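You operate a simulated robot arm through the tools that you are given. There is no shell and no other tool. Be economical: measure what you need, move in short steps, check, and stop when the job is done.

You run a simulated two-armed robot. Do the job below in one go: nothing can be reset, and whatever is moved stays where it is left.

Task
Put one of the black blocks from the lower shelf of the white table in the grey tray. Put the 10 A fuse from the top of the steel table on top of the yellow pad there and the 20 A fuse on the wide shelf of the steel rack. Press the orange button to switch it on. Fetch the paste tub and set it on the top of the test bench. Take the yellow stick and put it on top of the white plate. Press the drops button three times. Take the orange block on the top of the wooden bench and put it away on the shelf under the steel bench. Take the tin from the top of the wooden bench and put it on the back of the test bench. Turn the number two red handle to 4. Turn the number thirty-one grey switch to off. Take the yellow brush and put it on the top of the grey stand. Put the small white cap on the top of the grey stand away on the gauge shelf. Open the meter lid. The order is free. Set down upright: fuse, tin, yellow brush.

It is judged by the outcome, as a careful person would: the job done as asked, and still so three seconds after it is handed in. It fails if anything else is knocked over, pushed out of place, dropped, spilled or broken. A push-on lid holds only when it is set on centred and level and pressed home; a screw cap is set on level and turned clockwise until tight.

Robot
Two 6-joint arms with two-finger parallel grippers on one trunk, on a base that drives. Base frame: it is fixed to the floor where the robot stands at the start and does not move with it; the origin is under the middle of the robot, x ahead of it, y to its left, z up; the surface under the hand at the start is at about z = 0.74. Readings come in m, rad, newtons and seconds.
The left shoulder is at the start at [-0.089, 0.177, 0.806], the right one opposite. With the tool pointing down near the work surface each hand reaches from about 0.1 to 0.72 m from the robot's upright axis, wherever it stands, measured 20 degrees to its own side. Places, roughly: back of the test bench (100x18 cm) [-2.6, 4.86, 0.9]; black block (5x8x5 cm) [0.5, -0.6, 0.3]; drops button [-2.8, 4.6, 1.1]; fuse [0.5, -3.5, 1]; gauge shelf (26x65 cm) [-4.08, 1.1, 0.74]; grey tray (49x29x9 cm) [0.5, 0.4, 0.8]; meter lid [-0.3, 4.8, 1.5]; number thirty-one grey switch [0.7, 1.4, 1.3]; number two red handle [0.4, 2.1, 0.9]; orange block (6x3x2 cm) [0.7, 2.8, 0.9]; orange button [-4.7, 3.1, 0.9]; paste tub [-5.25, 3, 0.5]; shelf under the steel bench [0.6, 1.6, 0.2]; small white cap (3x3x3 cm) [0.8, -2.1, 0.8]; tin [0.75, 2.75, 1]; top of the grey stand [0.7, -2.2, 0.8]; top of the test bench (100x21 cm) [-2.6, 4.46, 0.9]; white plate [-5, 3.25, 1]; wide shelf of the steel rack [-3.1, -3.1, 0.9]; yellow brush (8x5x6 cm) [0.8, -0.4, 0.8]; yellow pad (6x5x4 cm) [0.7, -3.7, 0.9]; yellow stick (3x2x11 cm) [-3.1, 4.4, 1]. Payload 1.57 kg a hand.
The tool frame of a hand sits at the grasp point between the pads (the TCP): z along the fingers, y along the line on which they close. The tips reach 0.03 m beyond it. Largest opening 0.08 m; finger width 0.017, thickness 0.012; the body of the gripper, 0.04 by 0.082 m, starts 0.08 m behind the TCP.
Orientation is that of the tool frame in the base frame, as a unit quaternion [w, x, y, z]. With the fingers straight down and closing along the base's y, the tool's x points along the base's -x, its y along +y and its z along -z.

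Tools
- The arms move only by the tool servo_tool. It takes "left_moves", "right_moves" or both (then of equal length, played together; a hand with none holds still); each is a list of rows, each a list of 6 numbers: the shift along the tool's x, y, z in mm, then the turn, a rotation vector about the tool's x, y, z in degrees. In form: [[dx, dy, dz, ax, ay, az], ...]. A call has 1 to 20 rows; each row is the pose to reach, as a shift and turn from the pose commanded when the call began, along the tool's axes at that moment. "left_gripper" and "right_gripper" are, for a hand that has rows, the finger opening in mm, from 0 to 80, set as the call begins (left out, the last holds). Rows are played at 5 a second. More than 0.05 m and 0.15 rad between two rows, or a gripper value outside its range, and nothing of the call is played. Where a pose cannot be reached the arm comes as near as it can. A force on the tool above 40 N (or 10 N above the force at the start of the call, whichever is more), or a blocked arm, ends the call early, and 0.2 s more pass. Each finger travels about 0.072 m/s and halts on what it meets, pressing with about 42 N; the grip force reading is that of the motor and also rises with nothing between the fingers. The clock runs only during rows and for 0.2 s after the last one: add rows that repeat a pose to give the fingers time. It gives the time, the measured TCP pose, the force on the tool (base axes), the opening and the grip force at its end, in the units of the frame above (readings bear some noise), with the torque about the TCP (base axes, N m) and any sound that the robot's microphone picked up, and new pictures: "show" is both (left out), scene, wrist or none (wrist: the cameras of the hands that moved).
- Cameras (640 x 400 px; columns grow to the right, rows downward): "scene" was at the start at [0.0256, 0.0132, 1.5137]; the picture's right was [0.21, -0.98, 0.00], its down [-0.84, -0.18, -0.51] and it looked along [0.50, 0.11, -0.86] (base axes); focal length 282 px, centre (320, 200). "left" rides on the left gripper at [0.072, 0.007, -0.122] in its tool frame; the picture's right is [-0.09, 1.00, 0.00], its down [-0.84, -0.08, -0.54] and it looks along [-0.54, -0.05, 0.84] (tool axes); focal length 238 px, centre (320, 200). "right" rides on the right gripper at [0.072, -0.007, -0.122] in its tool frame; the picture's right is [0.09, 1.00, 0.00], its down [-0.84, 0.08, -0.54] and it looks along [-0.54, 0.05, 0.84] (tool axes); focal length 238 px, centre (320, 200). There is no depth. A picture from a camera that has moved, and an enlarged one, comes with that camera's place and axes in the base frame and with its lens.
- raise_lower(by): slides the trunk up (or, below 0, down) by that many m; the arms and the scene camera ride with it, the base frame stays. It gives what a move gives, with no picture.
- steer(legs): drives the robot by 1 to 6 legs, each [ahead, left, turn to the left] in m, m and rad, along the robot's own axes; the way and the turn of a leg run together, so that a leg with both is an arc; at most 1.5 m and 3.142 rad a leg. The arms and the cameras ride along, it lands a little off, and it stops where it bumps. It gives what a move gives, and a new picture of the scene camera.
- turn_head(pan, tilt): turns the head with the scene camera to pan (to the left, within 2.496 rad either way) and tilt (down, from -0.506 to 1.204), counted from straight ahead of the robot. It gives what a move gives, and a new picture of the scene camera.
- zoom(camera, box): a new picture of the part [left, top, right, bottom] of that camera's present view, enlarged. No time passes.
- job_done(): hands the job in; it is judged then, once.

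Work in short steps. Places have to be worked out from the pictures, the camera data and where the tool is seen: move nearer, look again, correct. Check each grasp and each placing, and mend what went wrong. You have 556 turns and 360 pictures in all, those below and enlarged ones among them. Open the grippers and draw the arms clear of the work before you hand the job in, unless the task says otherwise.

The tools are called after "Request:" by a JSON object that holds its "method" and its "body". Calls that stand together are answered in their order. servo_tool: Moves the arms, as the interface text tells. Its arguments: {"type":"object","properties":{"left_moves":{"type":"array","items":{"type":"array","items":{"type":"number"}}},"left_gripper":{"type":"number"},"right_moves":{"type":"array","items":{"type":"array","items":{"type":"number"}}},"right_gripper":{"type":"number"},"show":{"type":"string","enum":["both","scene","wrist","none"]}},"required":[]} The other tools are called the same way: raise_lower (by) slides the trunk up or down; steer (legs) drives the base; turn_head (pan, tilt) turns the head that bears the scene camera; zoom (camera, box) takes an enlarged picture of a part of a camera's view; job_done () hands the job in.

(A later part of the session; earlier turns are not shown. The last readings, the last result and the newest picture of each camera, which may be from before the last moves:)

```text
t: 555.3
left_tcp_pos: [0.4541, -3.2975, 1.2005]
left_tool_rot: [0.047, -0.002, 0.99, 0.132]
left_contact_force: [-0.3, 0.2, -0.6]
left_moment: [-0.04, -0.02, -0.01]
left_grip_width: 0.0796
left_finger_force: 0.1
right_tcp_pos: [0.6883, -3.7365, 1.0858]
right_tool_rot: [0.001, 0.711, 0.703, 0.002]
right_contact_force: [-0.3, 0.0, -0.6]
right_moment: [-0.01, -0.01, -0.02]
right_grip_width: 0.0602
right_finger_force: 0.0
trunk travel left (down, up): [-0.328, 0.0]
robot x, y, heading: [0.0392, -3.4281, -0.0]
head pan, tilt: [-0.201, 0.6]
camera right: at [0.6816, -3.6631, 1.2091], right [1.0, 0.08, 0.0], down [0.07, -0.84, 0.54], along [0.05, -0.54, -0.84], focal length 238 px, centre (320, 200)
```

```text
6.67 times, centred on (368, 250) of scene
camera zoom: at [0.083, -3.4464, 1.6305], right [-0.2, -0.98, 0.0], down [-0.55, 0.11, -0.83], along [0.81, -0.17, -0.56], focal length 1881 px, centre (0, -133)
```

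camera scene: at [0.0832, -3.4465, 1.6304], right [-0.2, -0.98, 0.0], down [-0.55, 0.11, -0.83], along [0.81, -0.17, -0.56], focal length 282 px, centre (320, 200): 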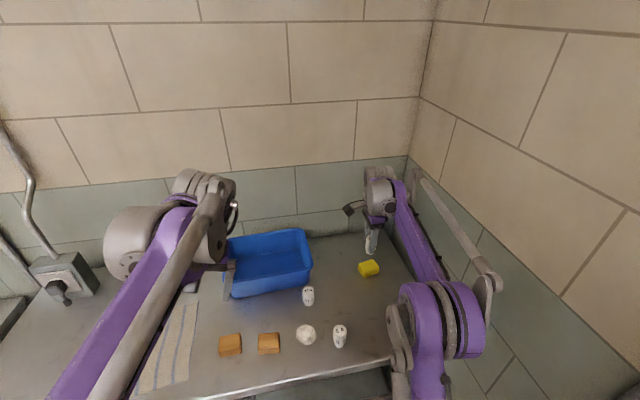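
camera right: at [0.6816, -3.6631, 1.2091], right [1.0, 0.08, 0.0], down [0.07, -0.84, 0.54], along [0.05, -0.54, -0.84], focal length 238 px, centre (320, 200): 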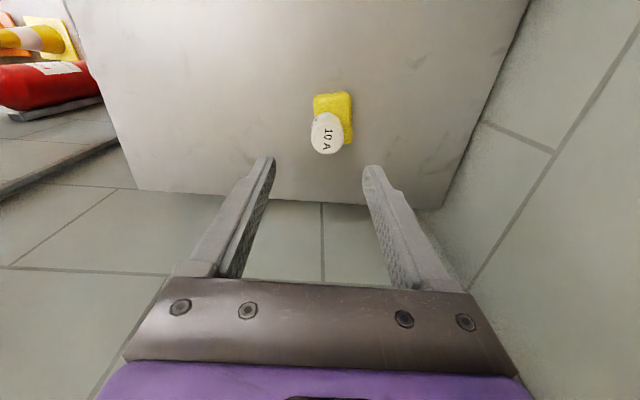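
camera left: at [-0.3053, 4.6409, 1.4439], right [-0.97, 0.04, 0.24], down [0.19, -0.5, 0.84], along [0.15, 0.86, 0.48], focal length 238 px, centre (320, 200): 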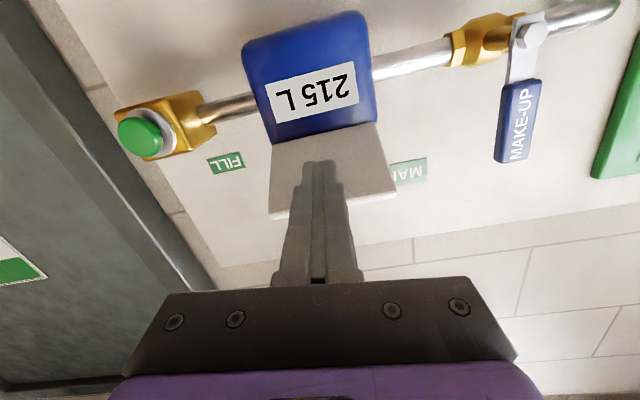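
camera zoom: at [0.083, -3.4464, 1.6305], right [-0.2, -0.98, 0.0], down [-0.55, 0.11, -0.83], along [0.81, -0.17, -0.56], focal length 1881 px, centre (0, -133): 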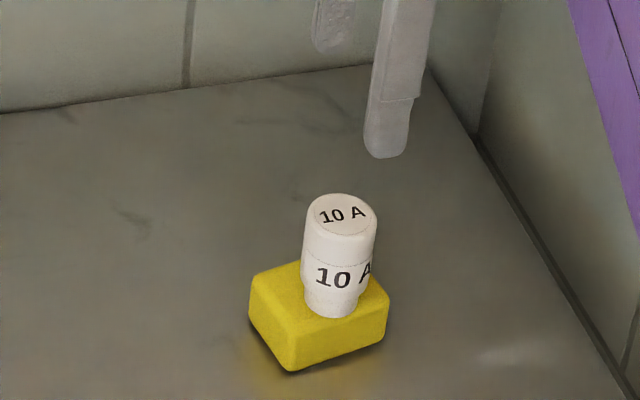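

10 A fuse stands on the pad. Next the 20 A at about (0.612,-3.518): I shift the base left 0.2 and the hand back, and look.

Request:
{"method": "steer", "body": {"legs": [[0, 0.2, 0]]}}

Request:
{"method": "servo_tool", "body": {"right_moves": [[9, -38, 20, 0, 0, 0], [18, -74, 40, 0, 0, 0]], "show": "wrist"}}

```text
t: 557.7
left_tcp_pos: [0.4546, -3.0984, 1.2008]
left_tool_rot: [0.046, -0.003, 0.99, 0.132]
left_contact_force: [-0.3, -0.1, -0.9]
left_moment: [0.01, 0.02, 0.0]
left_grip_width: 0.0801
left_finger_force: 0.1
right_tcp_pos: [0.6884, -3.5356, 1.0859]
right_tool_rot: [0.001, 0.711, 0.704, 0.002]
right_contact_force: [-0.6, -0.1, 0.7]
right_moment: [-0.01, 0.01, 0.03]
right_grip_width: 0.0599
right_finger_force: 0.1
trunk travel left (down, up): [-0.328, 0.0]
robot x, y, heading: [0.04, -3.232, 0.003]
head pan, tilt: [-0.201, 0.6]
camera scene: at [0.0833, -3.2477, 1.6305], right [-0.2, -0.98, 0.0], down [-0.55, 0.11, -0.83], along [0.81, -0.16, -0.56], focal length 282 px, centre (320, 200)
```

scene: 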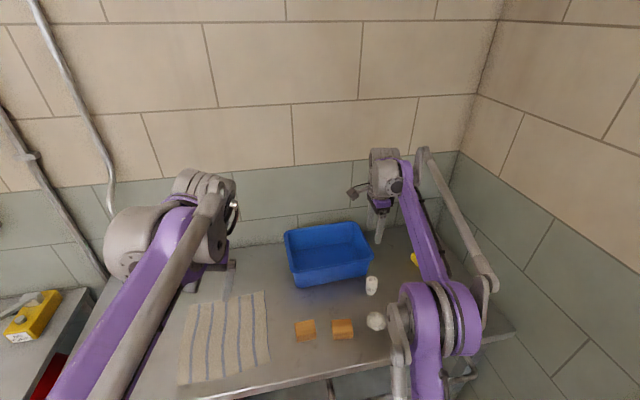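

```text
t: 558.3
left_tcp_pos: [0.4531, -3.0964, 1.2012]
left_tool_rot: [0.046, -0.003, 0.99, 0.131]
left_contact_force: [0.1, 1.2, 0.4]
left_moment: [-0.01, -0.03, 0.0]
left_grip_width: 0.0802
left_finger_force: 0.1
right_tcp_pos: [0.615, -3.5176, 1.0455]
right_tool_rot: [0.001, 0.711, 0.703, 0.002]
right_contact_force: [0.6, 0.3, 0.6]
right_moment: [0.0, 0.01, -0.01]
right_grip_width: 0.0601
right_finger_force: 0.1
trunk travel left (down, up): [-0.328, 0.0]
robot x, y, heading: [0.0366, -3.2282, -0.002]
head pan, tilt: [-0.201, 0.6]
camera right: at [0.6081, -3.445, 1.1688], right [1.0, 0.08, 0.0], down [0.07, -0.84, 0.54], along [0.05, -0.54, -0.84], focal length 238 px, centre (320, 200)
```

right: 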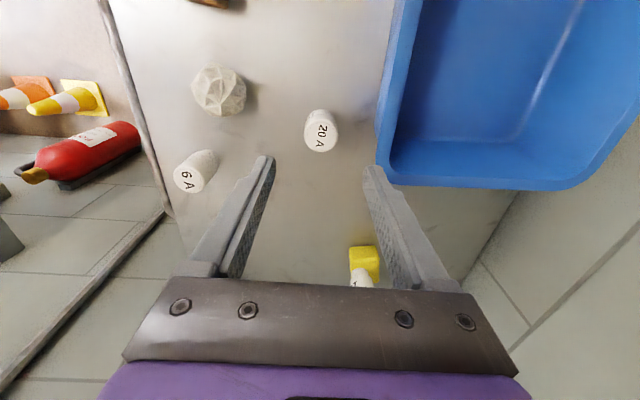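

Aligned over the 20 A fuse; the tray is close in front, so I use a 50 mm opening, descend and grip.

Request:
{"method": "servo_tool", "body": {"right_moves": [[1, -1, 40, 0, 0, 0], [2, -1, 80, 0, 0, 0], [2, -1, 105, 0, 0, 0], [2, -1, 118, 0, 0, 0]], "right_gripper": 50, "show": "wrist"}}

Request:
{"method": "servo_tool", "body": {"right_moves": [[0, 0, 0, 0, 0, 0], [0, 0, 0, 0, 0, 0], [0, 0, 0, 0, 0, 0]], "right_gripper": 10, "show": "none"}}

Request:
{"method": "servo_tool", "body": {"right_moves": [[0, 0, -40, 0, 0, 0], [0, 0, -80, 0, 0, 0], [0, 0, -120, 0, 0, 0]], "show": "wrist"}}

```text
t: 559.3
left_tcp_pos: [0.4548, -3.0983, 1.2019]
left_tool_rot: [0.047, -0.002, 0.99, 0.132]
left_contact_force: [-0.4, 0.7, -0.1]
left_moment: [-0.01, 0.0, 0.0]
left_grip_width: 0.08
left_finger_force: 0.0
right_tcp_pos: [0.6142, -3.5144, 0.9279]
right_tool_rot: [0.001, 0.711, 0.703, 0.002]
right_contact_force: [-0.3, 0.2, 0.1]
right_moment: [0.01, 0.0, 0.0]
right_grip_width: 0.0498
right_finger_force: 0.0
trunk travel left (down, up): [-0.328, 0.0]
robot x, y, heading: [0.0381, -3.231, -0.001]
head pan, tilt: [-0.201, 0.6]
camera right: at [0.6077, -3.4424, 1.0509], right [1.0, 0.08, 0.0], down [0.07, -0.84, 0.54], along [0.05, -0.54, -0.84], focal length 238 px, centre (320, 200)
```

right: 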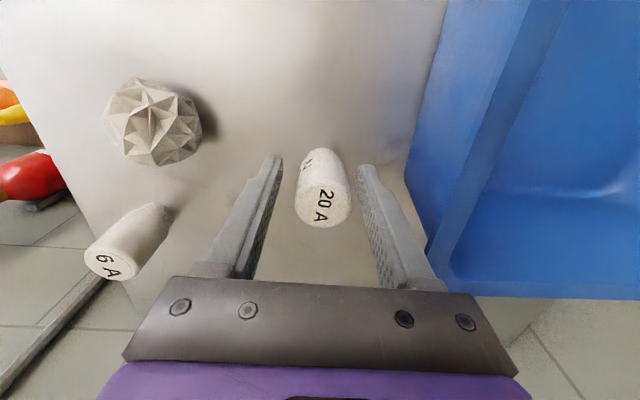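

```text
t: 560.1
left_tcp_pos: [0.4544, -3.097, 1.2004]
left_tool_rot: [0.046, -0.002, 0.99, 0.132]
left_contact_force: [0.0, 0.0, -0.3]
left_moment: [0.0, -0.02, -0.04]
left_grip_width: 0.0801
left_finger_force: 0.1
right_tcp_pos: [0.6158, -3.5152, 0.9282]
right_tool_rot: [0.001, 0.711, 0.703, 0.002]
right_contact_force: [-0.3, -0.1, 0.0]
right_moment: [-0.04, -0.01, 0.03]
right_grip_width: 0.0327
right_finger_force: 41.0
trunk travel left (down, up): [-0.328, 0.0]
robot x, y, heading: [0.0429, -3.2278, 0.005]
head pan, tilt: [-0.201, 0.6]
```

```text
t: 560.9
left_tcp_pos: [0.4535, -3.0983, 1.2012]
left_tool_rot: [0.047, -0.002, 0.99, 0.132]
left_contact_force: [-0.1, -0.8, -0.7]
left_moment: [0.01, -0.07, 0.01]
left_grip_width: 0.0798
left_finger_force: 0.1
right_tcp_pos: [0.6135, -3.5152, 1.048]
right_tool_rot: [0.001, 0.711, 0.704, 0.001]
right_contact_force: [-0.2, -0.4, -0.7]
right_moment: [0.03, 0.0, -0.01]
right_grip_width: 0.0326
right_finger_force: 41.0
trunk travel left (down, up): [-0.328, 0.0]
robot x, y, heading: [0.043, -3.2304, -0.002]
head pan, tilt: [-0.201, 0.6]
camera right: at [0.6065, -3.4429, 1.1706], right [1.0, 0.08, 0.0], down [0.07, -0.84, 0.54], along [0.05, -0.54, -0.84], focal length 238 px, centre (320, 200)
```

right: 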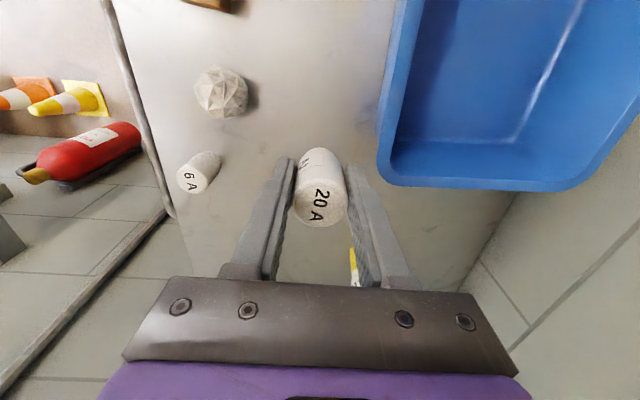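

20 A fuse held. Before leaving, I try again to straighten the left hand at a more outward position, so it can carry the cap on the same trip.

Request:
{"method": "servo_tool", "body": {"left_moves": [[0, 30, 30, 3, 0, 0], [0, 60, 60, 6, 0, 0], [0, 90, 90, 9, -1, 0], [0, 120, 115, 12, -1, 0], [0, 150, 140, 15, -1, 0], [0, 170, 150, 15.8, -1.5, 0]], "show": "none"}}

```text
t: 562.3
left_tcp_pos: [0.4687, -3.0304, 1.1007]
left_tool_rot: [0.075, -0.005, 0.989, 0.129]
left_contact_force: [0.7, 0.1, -0.1]
left_moment: [-0.01, -0.01, 0.01]
left_grip_width: 0.0802
left_finger_force: 0.1
left hand out of reach, approached as far as the arm can: row 1, 2, 3, 4, 5, 6
right_tcp_pos: [0.6141, -3.5162, 1.0461]
right_tool_rot: [0.001, 0.711, 0.703, 0.001]
right_contact_force: [-0.7, -0.8, -0.9]
right_moment: [-0.01, -0.01, 0.02]
right_grip_width: 0.0328
right_finger_force: 40.9
trunk travel left (down, up): [-0.328, 0.0]
robot x, y, heading: [0.0415, -3.2302, 0.001]
head pan, tilt: [-0.201, 0.6]
```

Still at a joint limit. I try yawing the left hand +30° to free it.

Request:
{"method": "servo_tool", "body": {"left_moves": [[0, 0, 0, 0, 0, 8], [0, 0, 0, 0, 0, 16], [0, 0, 0, 0, 0, 24], [0, 0, 0, 0, 0, 32], [0, 0, 0, 0, 0, 40]], "show": "none"}}

```text
t: 563.5
left_tcp_pos: [0.3522, -3.2309, 1.1074]
left_tool_rot: [0.045, 0.29, 0.941, 0.166]
left_contact_force: [-0.6, 0.5, 0.1]
left_moment: [0.0, 0.01, 0.0]
left_grip_width: 0.0799
left_finger_force: 0.0
left hand out of reach, approached as far as the arm can: row 1, 2, 3, 4, 5
right_tcp_pos: [0.6141, -3.516, 1.0477]
right_tool_rot: [0.001, 0.711, 0.703, 0.002]
right_contact_force: [-0.1, 0.1, -1.4]
right_moment: [-0.06, -0.02, -0.01]
right_grip_width: 0.0325
right_finger_force: 40.8
trunk travel left (down, up): [-0.328, 0.0]
robot x, y, heading: [0.036, -3.229, 0.002]
head pan, tilt: [-0.201, 0.6]
```

I leave the left hand as is. I drive back, turn around and go toward the steel rack at (-3.1,-3.1).

Request:
{"method": "steer", "body": {"legs": [[-0.65, 0, 0], [0, 0, 1.571], [0, 0, 1.571], [1.2, 0, 0]]}}

Request:
{"method": "turn_head", "body": {"pan": 0, "tilt": 0.4}}

```text
t: 580.5
left_tcp_pos: [-2.1378, -3.2349, 1.1083]
left_tool_rot: [0.166, 0.942, -0.288, -0.044]
left_contact_force: [0.7, 0.0, 0.3]
left_moment: [-0.02, -0.02, -0.01]
left_grip_width: 0.0799
left_finger_force: 0.1
right_tcp_pos: [-2.3975, -2.9493, 1.0468]
right_tool_rot: [-0.002, -0.705, 0.71, 0.001]
right_contact_force: [-0.5, 0.9, -0.5]
right_moment: [0.02, 0.01, 0.02]
right_grip_width: 0.0326
right_finger_force: 41.0
trunk travel left (down, up): [-0.328, 0.0]
robot x, y, heading: [-1.8244, -3.2335, -3.137]
head pan, tilt: [-0.201, 0.6]
camera scene: at [-1.8657, -3.2177, 1.6304], right [0.2, 0.98, 0.0], down [0.55, -0.11, -0.83], along [-0.81, 0.16, -0.56], focal length 282 px, centre (320, 200)
```

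scene: 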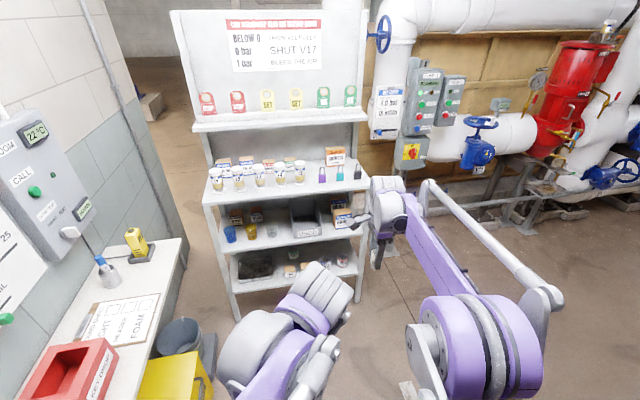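

```text
t: 581.2
left_tcp_pos: [-2.1374, -3.2353, 1.1066]
left_tool_rot: [0.167, 0.942, -0.289, -0.044]
left_contact_force: [0.2, -0.8, -0.6]
left_moment: [0.0, 0.02, 0.0]
left_grip_width: 0.0803
left_finger_force: 0.1
right_tcp_pos: [-2.3986, -2.9494, 1.0475]
right_tool_rot: [-0.001, -0.705, 0.71, 0.001]
right_contact_force: [0.2, -0.5, -0.8]
right_moment: [0.0, 0.03, 0.03]
right_grip_width: 0.0329
right_finger_force: 40.9
trunk travel left (down, up): [-0.328, 0.0]
robot x, y, heading: [-1.8241, -3.2403, -3.139]
head pan, tilt: [0.0, 0.4]
camera scene: at [-1.872, -3.2353, 1.6486], right [0.0, 1.0, 0.0], down [0.39, 0.0, -0.92], along [-0.92, 0.0, -0.39], focal length 282 px, centre (320, 200)
```

scene: 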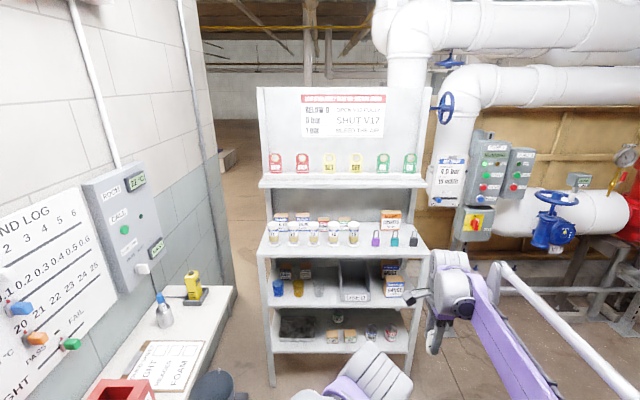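

I zoom on the rack's wide shelf for a free place.

Request:
{"method": "zoom", "body": {"camera": "scene", "box": [250, 170, 442, 290]}}

```text
3.33 times, centred on (346, 230) of scene
camera zoom: at [-1.872, -3.2353, 1.6486], right [0.0, 1.0, 0.0], down [0.39, 0.0, -0.92], along [-0.92, 0.0, -0.39], focal length 941 px, centre (233, 100)
```

zoom: 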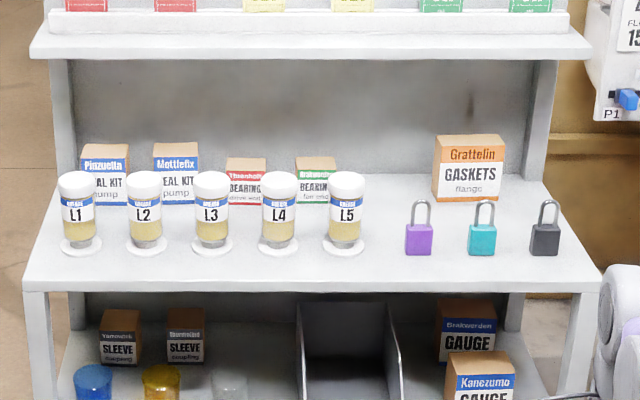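

Free spot on the wide shelf's front strip at about (-3.018,-3.02). I drive there.

Request:
{"method": "steer", "body": {"legs": [[0.55, 0.07, 0]]}}

Request:
{"method": "servo_tool", "body": {"right_moves": [[0, 0, 0, 0, 0, 0]], "show": "wrist"}}

```text
t: 584.4
left_tcp_pos: [-2.6861, -3.3112, 1.108]
left_tool_rot: [0.167, 0.943, -0.285, -0.044]
left_contact_force: [0.4, 0.5, -0.4]
left_moment: [0.0, 0.0, -0.03]
left_grip_width: 0.0799
left_finger_force: 0.3
right_tcp_pos: [-2.9471, -3.0283, 1.0476]
right_tool_rot: [0.002, 0.708, -0.706, 0.0]
right_contact_force: [-0.8, 0.5, -1.3]
right_moment: [-0.01, 0.02, 0.02]
right_grip_width: 0.0326
right_finger_force: 41.3
trunk travel left (down, up): [-0.328, 0.0]
robot x, y, heading: [-2.3701, -3.3093, -3.13]
head pan, tilt: [0.0, 0.4]
camera scene: at [-2.4206, -3.3096, 1.6486], right [-0.01, 1.0, 0.0], down [0.39, 0.0, -0.92], along [-0.92, -0.01, -0.39], focal length 282 px, centre (320, 200)
```

scene: 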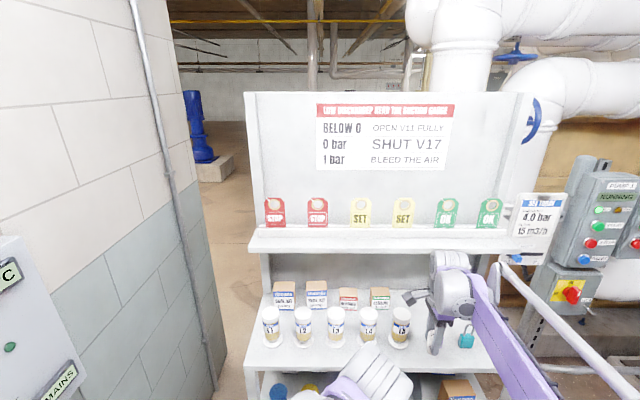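

```text
t: 584.8
left_tcp_pos: [-2.6865, -3.3105, 1.1084]
left_tool_rot: [0.167, 0.943, -0.284, -0.044]
left_contact_force: [-0.5, -0.1, -0.7]
left_moment: [0.01, 0.02, -0.01]
left_grip_width: 0.0801
left_finger_force: 0.1
right_tcp_pos: [-2.9486, -3.0271, 1.0476]
right_tool_rot: [-0.003, -0.707, 0.707, 0.001]
right_contact_force: [0.6, -0.2, -0.7]
right_moment: [0.02, 0.02, 0.01]
right_grip_width: 0.0327
right_finger_force: 41.3
trunk travel left (down, up): [-0.328, 0.0]
robot x, y, heading: [-2.3758, -3.3073, -3.13]
head pan, tilt: [0.0, 0.4]
camera right: at [-2.9415, -3.0978, 1.1701], right [-1.0, -0.09, 0.0], down [-0.07, 0.84, 0.54], along [-0.05, 0.54, -0.84], focal length 238 px, centre (320, 200)
```

right: 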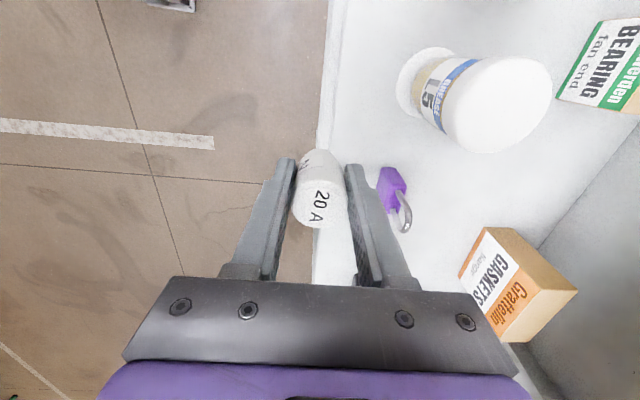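

Shelf edge is at x≈-2.952. I move the fuse to (-2.99,-3.02) and lower until contact.

Request:
{"method": "servo_tool", "body": {"right_moves": [[-4, 20, 20, 0, 0, 0], [-7, 41, 45, 0, 0, 0], [-7, 41, 75, 0, 0, 0], [-7, 41, 85, 0, 0, 0], [-7, 41, 89, 0, 0, 0], [-7, 41, 93, 0, 0, 0], [-7, 41, 97, 0, 0, 0], [-7, 41, 101, 0, 0, 0], [-7, 41, 105, 0, 0, 0], [-7, 41, 109, 0, 0, 0], [-7, 41, 113, 0, 0, 0]], "show": "wrist"}}

```text
t: 586.6
left_tcp_pos: [-2.6843, -3.3103, 1.1075]
left_tool_rot: [0.166, 0.943, -0.285, -0.045]
left_contact_force: [-0.1, 0.3, -0.1]
left_moment: [0.02, 0.07, 0.0]
left_grip_width: 0.0796
left_finger_force: 0.1
right_tcp_pos: [-2.9886, -3.022, 0.9499]
right_tool_rot: [0.002, 0.707, -0.707, -0.003]
right_contact_force: [-4.0, -0.9, 24.3]
right_moment: [0.14, -0.19, 0.02]
right_grip_width: 0.0329
right_finger_force: 41.4
trunk travel left (down, up): [-0.328, 0.0]
robot x, y, heading: [-2.3736, -3.3062, -3.129]
head pan, tilt: [0.0, 0.4]
stopped in row 8 (right hand): the force on the tool passed its limit at 47 N (the readings are from after the stop); the commanded pose is now the measured one
camera right: at [-2.9825, -3.0925, 1.0728], right [-1.0, -0.09, 0.01], down [-0.07, 0.84, 0.54], along [-0.06, 0.54, -0.84], focal length 238 px, centre (320, 200)
```

right: 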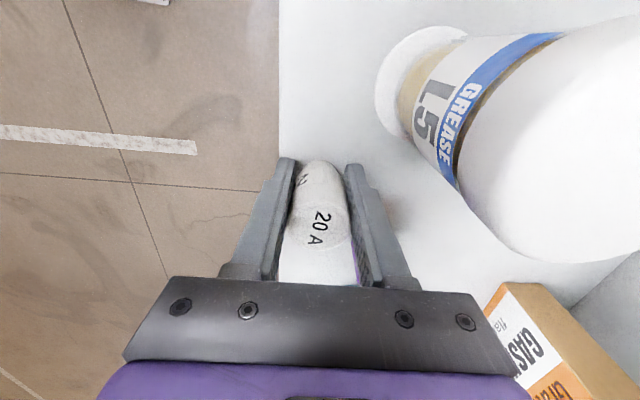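

The fuse stands on the shelf. I relax, open to 50 mm, and lift.

Request:
{"method": "servo_tool", "body": {"right_moves": [[0, 0, -2, 0, 0, 0], [0, 0, -2, 0, 0, 0], [0, 0, -2, 0, 0, 0], [0, 0, -35, 0, 0, 0], [0, 0, -75, 0, 0, 0], [0, 0, -110, 0, 0, 0]], "right_gripper": 50, "show": "wrist"}}

```text
t: 588.0
left_tcp_pos: [-2.6863, -3.3107, 1.1086]
left_tool_rot: [0.167, 0.943, -0.285, -0.045]
left_contact_force: [-0.4, -1.3, -0.2]
left_moment: [0.03, 0.02, 0.0]
left_grip_width: 0.08
left_finger_force: 0.0
right_tcp_pos: [-2.9902, -3.0202, 1.0596]
right_tool_rot: [-0.003, -0.707, 0.707, 0.0]
right_contact_force: [0.6, 0.4, -0.1]
right_moment: [0.0, -0.01, -0.03]
right_grip_width: 0.0498
right_finger_force: 0.0
trunk travel left (down, up): [-0.328, 0.0]
robot x, y, heading: [-2.375, -3.3076, -3.128]
head pan, tilt: [0.0, 0.4]
camera right: at [-2.9837, -3.0908, 1.1819], right [-1.0, -0.09, 0.0], down [-0.07, 0.84, 0.54], along [-0.05, 0.54, -0.84], focal length 238 px, centre (320, 200)
```

right: 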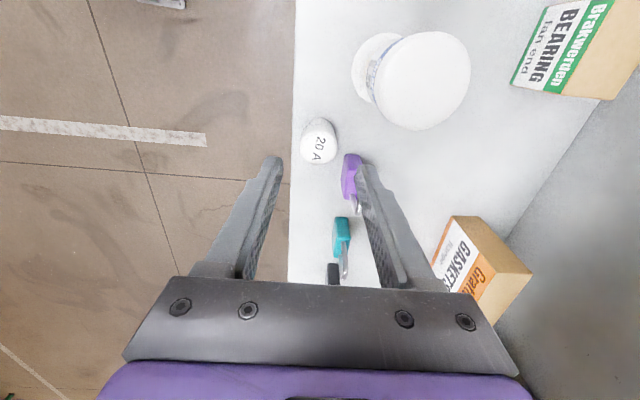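

20 A fuse stands on the rack's wide shelf. I drive back toward the grey stand for the cap, then return the right hand to its normal yaw.

Request:
{"method": "steer", "body": {"legs": [[-0.5, 0, 0], [0, 0, -1.571], [0, 0, -1.571], [1.3, 0, 0], [0, 1.45, 0]]}}

Request:
{"method": "servo_tool", "body": {"right_moves": [[0, 0, 0, 0, 0, -8], [0, 0, 0, 0, 0, -16], [0, 0, 0, 0, 0, -24], [0, 0, 0, 0, 0, -32], [0, 0, 0, 0, 0, -40], [0, 0, 0, 0, 0, -48], [0, 0, 0, 0, 0, -56], [0, 0, 0, 0, 0, -64], [0, 0, 0, 0, 0, -72], [0, 0, 0, 0, 0, -80], [0, 0, 0, 0, 0, -88], [0, 0, 0, 0, 0, -90]], "show": "none"}}

```text
t: 617.3
left_tcp_pos: [-0.2583, -1.8579, 1.1075]
left_tool_rot: [0.046, 0.294, 0.94, 0.166]
left_contact_force: [0.9, -0.5, -0.2]
left_moment: [-0.05, 0.01, 0.01]
left_grip_width: 0.08
left_finger_force: 0.1
right_tcp_pos: [0.0396, -2.1549, 1.0588]
right_tool_rot: [0.001, 0.714, 0.7, 0.002]
right_contact_force: [-0.6, 0.8, -0.7]
right_moment: [-0.01, 0.02, 0.05]
right_grip_width: 0.0501
right_finger_force: 0.1
trunk travel left (down, up): [-0.328, 0.0]
robot x, y, heading: [-0.5745, -1.8533, -0.014]
head pan, tilt: [0.0, 0.4]
camera scene: at [-0.5238, -1.8551, 1.6487], right [-0.01, -1.0, 0.0], down [-0.39, 0.0, -0.92], along [0.92, -0.01, -0.39], focal length 282 px, centre (320, 200)
```

scene: 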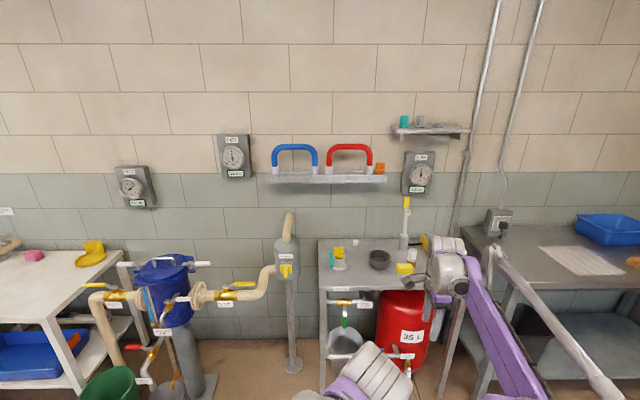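

```text
t: 619.9
left_tcp_pos: [-0.2592, -1.856, 1.1075]
left_tool_rot: [0.045, 0.294, 0.94, 0.166]
left_contact_force: [0.6, 0.4, -0.9]
left_moment: [0.01, 0.0, -0.04]
left_grip_width: 0.0801
left_finger_force: 0.1
right_tcp_pos: [0.0395, -2.1554, 1.0588]
right_tool_rot: [0.003, 0.01, 1.0, 0.001]
right_contact_force: [-0.7, -0.2, -0.8]
right_moment: [0.0, -0.04, 0.0]
right_grip_width: 0.0501
right_finger_force: 0.1
trunk travel left (down, up): [-0.328, 0.0]
robot x, y, heading: [-0.5728, -1.8537, -0.008]
head pan, tilt: [0.0, 0.4]
```

Right hand is back to normal. I tilt it 45° forward, shift inward, and drive up to the stand.

Request:
{"method": "servo_tool", "body": {"right_moves": [[-10, 15, -5, 0, -8, 0], [-20, 30, -10, 0, -16, 0], [-30, 45, -15, 0, -24, 0], [-40, 60, -20, 0, -32, 0], [-50, 75, -25, 0, -40, 0], [-60, 90, -30, 0, -45, 0]], "show": "none"}}

Request:
{"method": "steer", "body": {"legs": [[0.58, 0.0, 0.008]]}}

Request:
{"method": "servo_tool", "body": {"right_moves": [[0, 0, 0, 0, 0, 0]], "show": "wrist"}}

```text
t: 621.3
left_tcp_pos: [-0.259, -1.8585, 1.1082]
left_tool_rot: [0.046, 0.294, 0.94, 0.166]
left_contact_force: [0.2, 1.1, 0.2]
left_moment: [-0.04, 0.0, 0.01]
left_grip_width: 0.0798
left_finger_force: 0.2
right_tcp_pos: [0.1012, -2.0651, 1.0906]
right_tool_rot: [0.386, 0.011, 0.922, -0.003]
right_contact_force: [-0.4, 0.2, 1.2]
right_moment: [0.03, 0.02, 0.01]
right_grip_width: 0.0501
right_finger_force: 0.0
trunk travel left (down, up): [-0.328, 0.0]
robot x, y, heading: [-0.58, -1.8513, -0.013]
head pan, tilt: [0.0, 0.4]
```

```text
t: 624.6
left_tcp_pos: [0.3248, -1.8545, 1.1081]
left_tool_rot: [0.044, 0.287, 0.943, 0.166]
left_contact_force: [-0.4, -0.3, 0.3]
left_moment: [-0.04, -0.01, 0.01]
left_grip_width: 0.0801
left_finger_force: 0.0
right_tcp_pos: [0.6861, -2.0567, 1.0879]
right_tool_rot: [0.385, 0.002, 0.923, 0.001]
right_contact_force: [0.4, 0.2, 1.2]
right_moment: [-0.01, -0.01, 0.01]
right_grip_width: 0.0499
right_finger_force: 0.1
trunk travel left (down, up): [-0.328, 0.0]
robot x, y, heading: [0.0103, -1.8569, 0.003]
head pan, tilt: [0.0, 0.4]
camera scene: at [0.0588, -1.856, 1.6486], right [0.01, -1.0, 0.0], down [-0.39, 0.0, -0.92], along [0.92, 0.0, -0.39], focal length 282 px, centre (320, 200)
```

scene: 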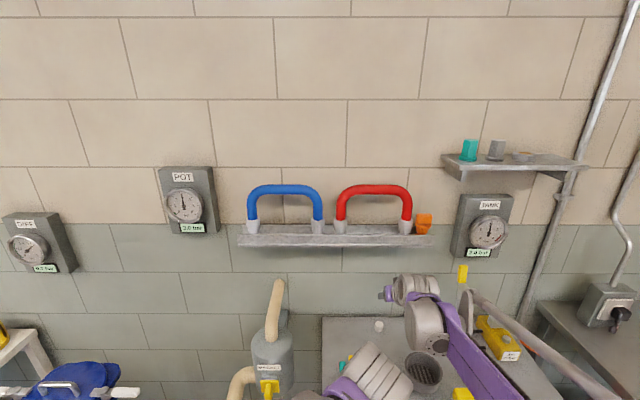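

```text
t: 625.0
left_tcp_pos: [0.324, -1.8537, 1.108]
left_tool_rot: [0.044, 0.287, 0.942, 0.167]
left_contact_force: [0.1, -0.1, 0.4]
left_moment: [0.01, -0.04, 0.03]
left_grip_width: 0.08
left_finger_force: 0.1
right_tcp_pos: [0.6869, -2.0564, 1.0895]
right_tool_rot: [0.385, 0.002, 0.923, 0.0]
right_contact_force: [0.1, 0.6, -0.1]
right_moment: [-0.02, -0.04, 0.0]
right_grip_width: 0.0498
right_finger_force: 0.2
trunk travel left (down, up): [-0.328, 0.0]
robot x, y, heading: [0.0098, -1.8563, 0.01]
head pan, tilt: [0.0, 0.4]
camera right: at [0.5491, -2.0618, 1.1249], right [-0.06, 1.0, -0.06], down [0.2, 0.07, 0.98], along [0.98, 0.05, -0.21], focal length 238 px, centre (320, 200)
```

right: 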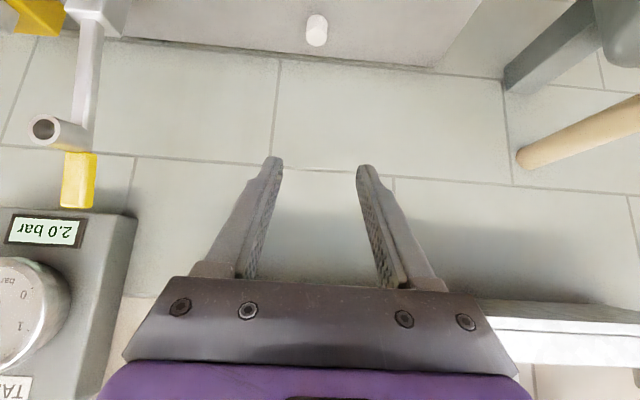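

Cap at (0.852,-2.071,0.798). I approach along the tool axis, stopping 60 mm short.

Request:
{"method": "servo_tool", "body": {"right_moves": [[14, -3, 40, 0, 0, 0], [29, -6, 80, 0, 0, 0], [43, -9, 120, 0, 0, 0], [58, -12, 160, 0, 0, 0], [72, -14, 200, 0, 0, 0], [86, -16, 240, 0, 0, 0]], "show": "wrist"}}

```text
t: 626.4
left_tcp_pos: [0.3242, -1.8535, 1.1083]
left_tool_rot: [0.043, 0.287, 0.942, 0.167]
left_contact_force: [-0.7, -0.7, 0.0]
left_moment: [-0.01, 0.04, -0.01]
left_grip_width: 0.0801
left_finger_force: 0.0
right_tcp_pos: [0.7974, -2.0721, 0.8591]
right_tool_rot: [0.383, 0.003, 0.924, 0.001]
right_contact_force: [-0.3, -0.2, -0.3]
right_moment: [0.01, 0.04, 0.01]
right_grip_width: 0.05
right_finger_force: 0.1
trunk travel left (down, up): [-0.328, 0.0]
robot x, y, heading: [0.0122, -1.8545, 0.003]
head pan, tilt: [0.0, 0.4]
camera right: at [0.6603, -2.0778, 0.8945], right [-0.06, 1.0, -0.06], down [0.2, 0.07, 0.98], along [0.98, 0.05, -0.21], focal length 238 px, centre (320, 200)
```

right: 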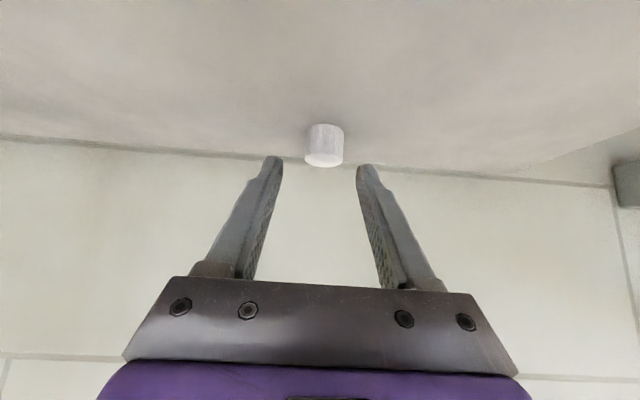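

Refined: cap at (0.861,-2.067). I advance the last 70 mm and close.

Request:
{"method": "servo_tool", "body": {"right_moves": [[-3, 3, 30, 0, 0, 0], [-6, 5, 55, 0, 0, 0], [-7, 5, 66, 0, 0, 0], [-7, 5, 70, 0, 0, 0]], "show": "none"}}

Request:
{"method": "servo_tool", "body": {"right_moves": [[0, 0, 0, 0, 0, 0], [0, 0, 0, 0, 0, 0], [0, 0, 0, 0, 0, 0]], "right_gripper": 5, "show": "wrist"}}

```text
t: 627.3
left_tcp_pos: [0.3177, -1.854, 1.1101]
left_tool_rot: [0.047, 0.287, 0.942, 0.167]
left_contact_force: [0.1, -0.7, -0.4]
left_moment: [0.02, 0.06, -0.03]
left_grip_width: 0.0801
left_finger_force: 0.1
right_tcp_pos: [0.845, -2.0672, 0.8271]
right_tool_rot: [0.39, 0.003, 0.921, -0.002]
right_contact_force: [-27.4, 2.3, 35.5]
right_moment: [-0.33, 0.09, -0.19]
right_grip_width: 0.0487
right_finger_force: 0.1
trunk travel left (down, up): [-0.328, 0.0]
robot x, y, heading: [0.01, -1.8567, 0.001]
head pan, tilt: [0.0, 0.4]
stopped in row 4 (right hand): the force on the tool passed its limit at 81 N (the readings are from after the stop); the commanded pose is now the measured one
```

```text
t: 628.1
left_tcp_pos: [0.3182, -1.8553, 1.1111]
left_tool_rot: [0.047, 0.288, 0.942, 0.167]
left_contact_force: [-0.1, 0.0, 0.8]
left_moment: [0.02, 0.0, 0.01]
left_grip_width: 0.0802
left_finger_force: 0.0
right_tcp_pos: [0.847, -2.0698, 0.8272]
right_tool_rot: [0.391, 0.004, 0.92, -0.001]
right_contact_force: [-5.5, -8.9, 49.2]
right_moment: [-0.46, -0.48, -0.06]
right_grip_width: 0.0278
right_finger_force: 37.9
trunk travel left (down, up): [-0.328, 0.0]
robot x, y, heading: [0.0071, -1.851, 0.002]
head pan, tilt: [0.0, 0.4]
camera right: at [0.7087, -2.074, 0.8604], right [-0.06, 1.0, -0.07], down [0.19, 0.08, 0.98], along [0.98, 0.04, -0.19], focal length 238 px, centre (320, 200)
```

right: 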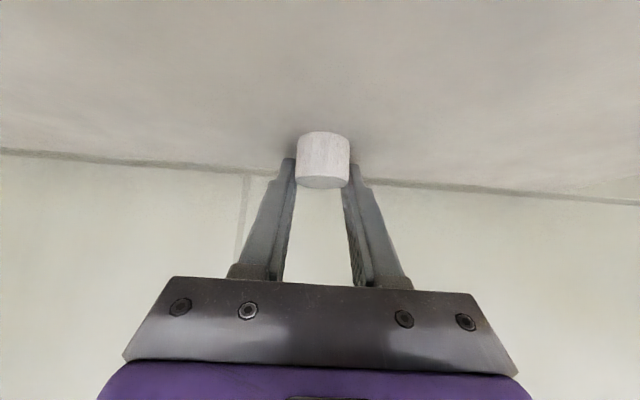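

Gripped (27.8 mm). I lift and check.

Request:
{"method": "servo_tool", "body": {"right_moves": [[-15, 0, -15, 0, 0, 0], [-40, 0, -40, 0, 0, 0], [-65, 0, -70, 0, 0, 0], [-85, 0, -105, 0, 0, 0], [-100, 0, -140, 0, 0, 0]], "show": "wrist"}}

```text
t: 629.3
left_tcp_pos: [0.3229, -1.855, 1.1079]
left_tool_rot: [0.044, 0.287, 0.942, 0.167]
left_contact_force: [0.0, 0.2, 0.6]
left_moment: [0.05, 0.0, 0.0]
left_grip_width: 0.0797
left_finger_force: 0.0
right_tcp_pos: [0.8184, -2.0678, 0.9884]
right_tool_rot: [0.385, 0.003, 0.923, 0.0]
right_contact_force: [0.0, -0.2, 0.8]
right_moment: [-0.04, -0.03, 0.0]
right_grip_width: 0.0263
right_finger_force: 37.2
trunk travel left (down, up): [-0.328, 0.0]
robot x, y, heading: [0.0106, -1.8548, 0.006]
head pan, tilt: [0.0, 0.4]
camera right: at [0.6815, -2.0721, 1.0241], right [-0.06, 1.0, -0.06], down [0.2, 0.07, 0.98], along [0.98, 0.04, -0.21], focal length 238 px, centre (320, 200)
```

right: 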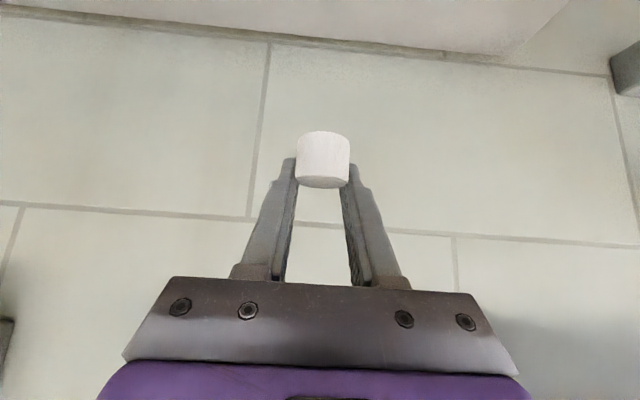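

Cap held. I drive to about (-0.6,0.95) facing -x and look for the gauge shelf.

Request:
{"method": "steer", "body": {"legs": [[-0.6, 0, 0], [0, 0, 1.571], [1.4, 0, 0], [1.45, 0, 0], [0, 0, 1.571], [0.6, 0, 0]]}}

```text
t: 656.7
left_tcp_pos: [-1.5576, 0.9741, 1.1071]
left_tool_rot: [0.167, 0.943, -0.283, -0.044]
left_contact_force: [0.4, 0.7, -0.6]
left_moment: [0.0, -0.03, -0.02]
left_grip_width: 0.0799
left_finger_force: 0.0
right_tcp_pos: [-2.0554, 1.1831, 0.9881]
right_tool_rot: [0.001, 0.922, 0.001, -0.387]
right_contact_force: [0.4, -0.5, 0.4]
right_moment: [0.02, -0.01, -0.01]
right_grip_width: 0.0276
right_finger_force: 37.9
trunk travel left (down, up): [-0.328, 0.0]
robot x, y, heading: [-1.2435, 0.9775, -3.127]
head pan, tilt: [0.0, 0.4]
camera scene: at [-1.2916, 0.9761, 1.6486], right [-0.01, 1.0, 0.0], down [0.39, 0.0, -0.92], along [-0.92, -0.01, -0.39], focal length 282 px, centre (320, 200)
```

scene: 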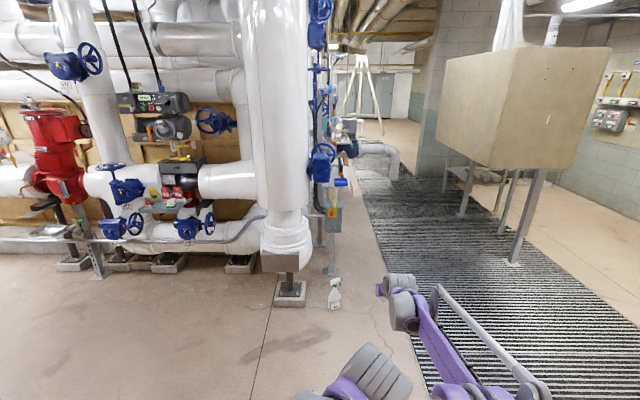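

I zoom on the structure behind the vertical pipe.

Request:
{"method": "zoom", "body": {"camera": "scene", "box": [290, 90, 450, 290]}}

```text
2.00 times, centred on (370, 190) of scene
camera zoom: at [-1.2916, 0.9761, 1.6486], right [-0.01, 1.0, 0.0], down [0.39, 0.0, -0.92], along [-0.92, -0.01, -0.39], focal length 564 px, centre (220, 220)
```

zoom: 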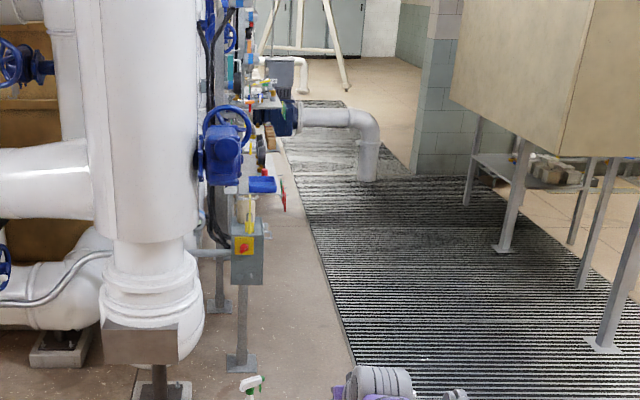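

The gauge shelf appears at x≈-3.75…-4.4, facing +y, behind an emergency-stop post. I retract the right hand, then drive closer and look.

Request:
{"method": "servo_tool", "body": {"right_moves": [[25, 0, -35, 0, 0, 0], [50, 0, -70, 0, 0, 0], [75, 0, -106, 0, 0, 0], [100, 0, -142, 0, 0, 0], [125, 0, -178, 0, 0, 0], [150, 0, -213, 0, 0, 0], [174, 0, -248, 0, 0, 0]], "show": "none"}}

Request:
{"method": "steer", "body": {"legs": [[1.25, -0.5, 0]]}}

Request:
{"method": "turn_head", "body": {"pan": 0.15, "tilt": 0.5}}

```text
t: 658.3
left_tcp_pos: [-1.555, 0.9741, 1.1096]
left_tool_rot: [0.166, 0.943, -0.285, -0.044]
left_contact_force: [-0.3, -0.4, 0.0]
left_moment: [-0.01, -0.01, 0.0]
left_grip_width: 0.08
left_finger_force: 0.0
right_tcp_pos: [-1.7545, 1.1838, 1.0392]
right_tool_rot: [0.0, 0.922, 0.001, -0.386]
right_contact_force: [0.1, 0.3, 0.4]
right_moment: [-0.02, -0.02, 0.0]
right_grip_width: 0.0276
right_finger_force: 38.3
trunk travel left (down, up): [-0.328, 0.0]
robot x, y, heading: [-1.2399, 0.9765, -3.128]
head pan, tilt: [0.0, 0.4]
```

```text
t: 665.1
left_tcp_pos: [-2.8251, 1.465, 1.1078]
left_tool_rot: [0.166, 0.942, -0.287, -0.045]
left_contact_force: [0.8, -0.3, -0.3]
left_moment: [-0.02, 0.01, -0.01]
left_grip_width: 0.0799
left_finger_force: 0.0
right_tcp_pos: [-3.0222, 1.675, 1.0382]
right_tool_rot: [-0.001, 0.923, -0.002, -0.386]
right_contact_force: [0.4, -1.1, -0.6]
right_moment: [-0.03, 0.03, -0.02]
right_grip_width: 0.0276
right_finger_force: 38.3
trunk travel left (down, up): [-0.328, 0.0]
robot x, y, heading: [-2.5107, 1.4667, -3.133]
head pan, tilt: [0.0, 0.4]
camera scene: at [-2.5591, 1.4644, 1.6486], right [0.0, 1.0, 0.0], down [0.39, 0.0, -0.92], along [-0.92, 0.0, -0.39], focal length 282 px, centre (320, 200)
```

scene: 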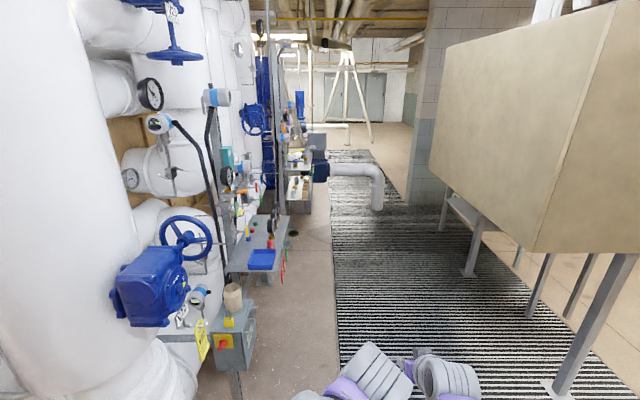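

```text
t: 665.8
left_tcp_pos: [-2.8245, 1.4657, 1.1072]
left_tool_rot: [0.167, 0.942, -0.287, -0.043]
left_contact_force: [0.5, -0.3, -0.7]
left_moment: [-0.01, 0.01, -0.01]
left_grip_width: 0.0801
left_finger_force: 0.0
right_tcp_pos: [-3.0224, 1.6749, 1.0382]
right_tool_rot: [-0.001, 0.922, -0.003, -0.386]
right_contact_force: [0.0, 0.1, 0.5]
right_moment: [0.02, 0.02, 0.0]
right_grip_width: 0.0276
right_finger_force: 37.9
trunk travel left (down, up): [-0.328, 0.0]
robot x, y, heading: [-2.5097, 1.4701, -3.128]
head pan, tilt: [0.15, 0.499]
camera scene: at [-2.5567, 1.4508, 1.6396], right [-0.15, 0.99, 0.0], down [0.47, 0.07, -0.88], along [-0.87, -0.13, -0.48], focal length 282 px, centre (320, 200)
```

scene: 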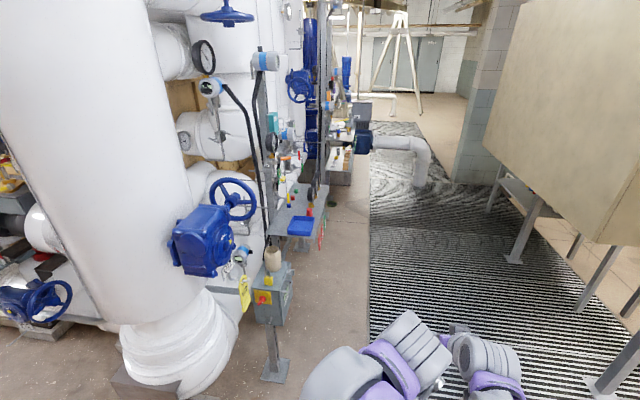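

I zoom on the gauge shelf.

Request:
{"method": "zoom", "body": {"camera": "scene", "box": [230, 140, 358, 260]}}

```text
3.33 times, centred on (294, 200) of scene
camera zoom: at [-2.5567, 1.4508, 1.6396], right [-0.15, 0.99, 0.0], down [0.47, 0.07, -0.88], along [-0.87, -0.13, -0.48], focal length 941 px, centre (407, 200)
```

zoom: 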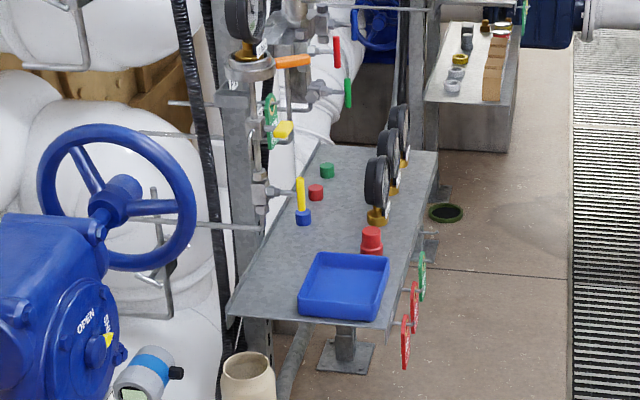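

The shelf spans x -4.42…-3.76, y 0.97…1.24, z≈0.74. The strip left of the blue tray, around (-3.85,1.03), is free. I raise the left hand, then drive to (-3.195,1.407) and turn to face the spot diagonally.

Request:
{"method": "servo_tool", "body": {"left_moves": [[0, 0, -30, 0, 0, 0], [0, 0, -60, 0, 0, 0], [0, 0, -90, 0, 0, 0], [0, 0, -120, 0, 0, 0]], "show": "none"}}

Request:
{"method": "steer", "body": {"legs": [[0.685, 0.063, 0], [0, 0, 0.618]]}}

Request:
{"method": "servo_tool", "body": {"right_moves": [[0, 0, 0, 0, 0, 0]], "show": "wrist"}}

```text
t: 666.8
left_tcp_pos: [-2.8037, 1.4996, 1.2214]
left_tool_rot: [0.166, 0.942, -0.287, -0.044]
left_contact_force: [0.8, -0.4, 0.1]
left_moment: [0.0, 0.02, 0.01]
left_grip_width: 0.0801
left_finger_force: 0.0
right_tcp_pos: [-3.023, 1.6756, 1.0378]
right_tool_rot: [0.0, 0.922, -0.003, -0.386]
right_contact_force: [0.1, -0.3, -0.5]
right_moment: [0.01, 0.03, -0.02]
right_grip_width: 0.0274
right_finger_force: 38.3
trunk travel left (down, up): [-0.328, 0.0]
robot x, y, heading: [-2.5121, 1.4658, -3.139]
head pan, tilt: [0.15, 0.499]
```

```text
t: 672.2
left_tcp_pos: [-3.4481, 1.2589, 1.2202]
left_tool_rot: [0.172, 0.985, 0.01, 0.008]
left_contact_force: [0.3, 0.2, -0.3]
left_moment: [0.0, 0.0, -0.01]
left_grip_width: 0.0802
left_finger_force: 0.1
right_tcp_pos: [-3.7286, 1.2769, 1.0379]
right_tool_rot: [0.117, 0.88, 0.277, -0.367]
right_contact_force: [-0.4, -0.5, 0.3]
right_moment: [0.02, 0.04, -0.01]
right_grip_width: 0.0273
right_finger_force: 37.6
trunk travel left (down, up): [-0.328, 0.0]
robot x, y, heading: [-3.189, 1.3997, -2.526]
head pan, tilt: [0.15, 0.499]
camera scene: at [-3.2188, 1.3615, 1.6395], right [-0.7, 0.72, 0.0], down [0.34, 0.33, -0.88], along [-0.63, -0.61, -0.48], focal length 282 px, centre (320, 200)
```

scene: 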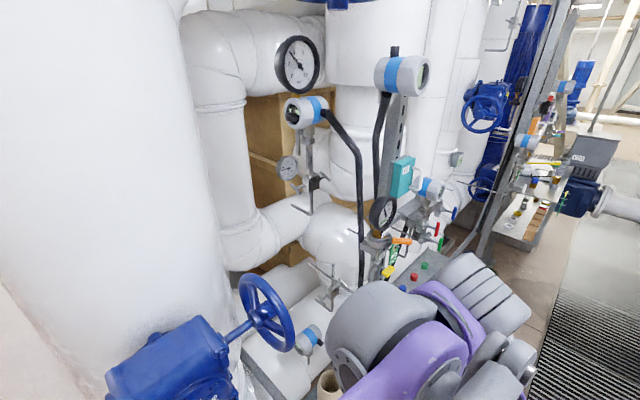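

```text
t: 672.6
left_tcp_pos: [-3.4475, 1.2597, 1.2205]
left_tool_rot: [0.171, 0.985, 0.011, 0.008]
left_contact_force: [-0.6, 0.2, 0.1]
left_moment: [-0.03, -0.02, -0.03]
left_grip_width: 0.0799
left_finger_force: 0.1
right_tcp_pos: [-3.7295, 1.277, 1.0382]
right_tool_rot: [0.117, 0.88, 0.276, -0.368]
right_contact_force: [-0.8, 0.5, -0.6]
right_moment: [0.02, -0.01, 0.05]
right_grip_width: 0.0277
right_finger_force: 38.0
trunk travel left (down, up): [-0.328, 0.0]
robot x, y, heading: [-3.191, 1.3975, -2.522]
head pan, tilt: [0.15, 0.499]
camera right: at [-3.6208, 1.362, 1.0733], right [0.62, -0.78, -0.06], down [-0.12, -0.18, 0.98], along [-0.77, -0.6, -0.21], focal length 238 px, centre (320, 200)
```

right: 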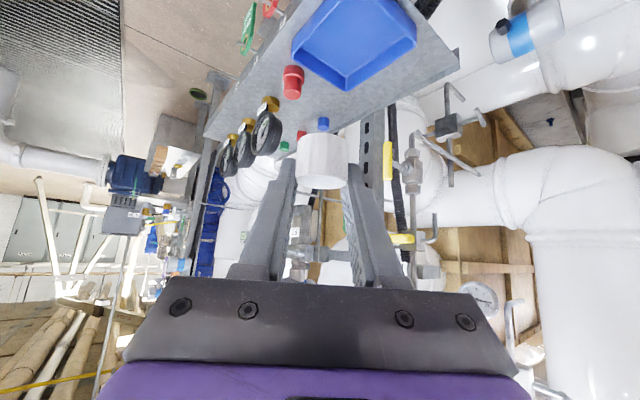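

The strip is confirmed at (-3.85,1.027). I shift left 134 mm and go down along the tool axis to ~40 mm above.

Request:
{"method": "servo_tool", "body": {"right_moves": [[0, 45, 0, 0, 0, 0], [0, 90, 10, 0, 0, 0], [0, 134, 25, 0, 0, 0], [0, 134, 70, 0, 0, 0], [0, 134, 118, 0, 0, 0], [0, 134, 166, 0, 0, 0], [0, 134, 214, 0, 0, 0], [0, 134, 260, 0, 0, 0], [0, 134, 290, 0, 0, 0]], "show": "wrist"}}

```text
t: 673.4
left_tcp_pos: [-3.4449, 1.2533, 1.2216]
left_tool_rot: [0.177, 0.984, 0.014, 0.015]
left_contact_force: [6.4, -15.6, 12.7]
left_moment: [0.73, 0.17, -0.12]
left_grip_width: 0.0632
left_finger_force: 0.0
right_tcp_pos: [-3.675, 1.1747, 1.0238]
right_tool_rot: [0.115, 0.881, 0.274, -0.368]
right_contact_force: [0.0, -0.2, -0.8]
right_moment: [-0.04, 0.03, 0.0]
right_grip_width: 0.0278
right_finger_force: 38.0
trunk travel left (down, up): [-0.328, 0.0]
robot x, y, heading: [-3.1853, 1.4007, -2.522]
head pan, tilt: [0.15, 0.499]
stopped in row 3 (left hand): the force on the tool passed its limit at 54 N (the readings are from after the stop); the commanded pose is now the measured one
camera right: at [-3.5664, 1.2585, 1.0593], right [0.62, -0.78, -0.07], down [-0.12, -0.18, 0.98], along [-0.78, -0.59, -0.21], focal length 238 px, centre (320, 200)
```

right: 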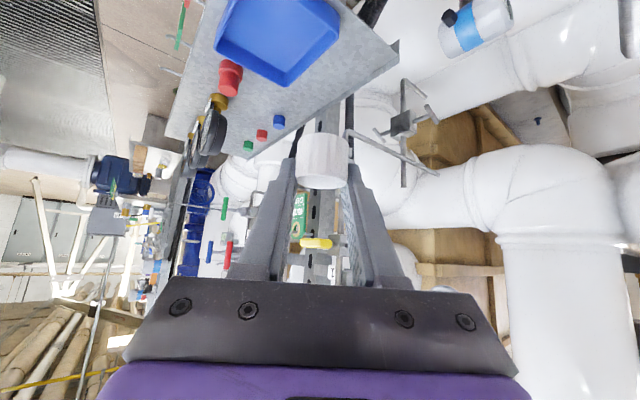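

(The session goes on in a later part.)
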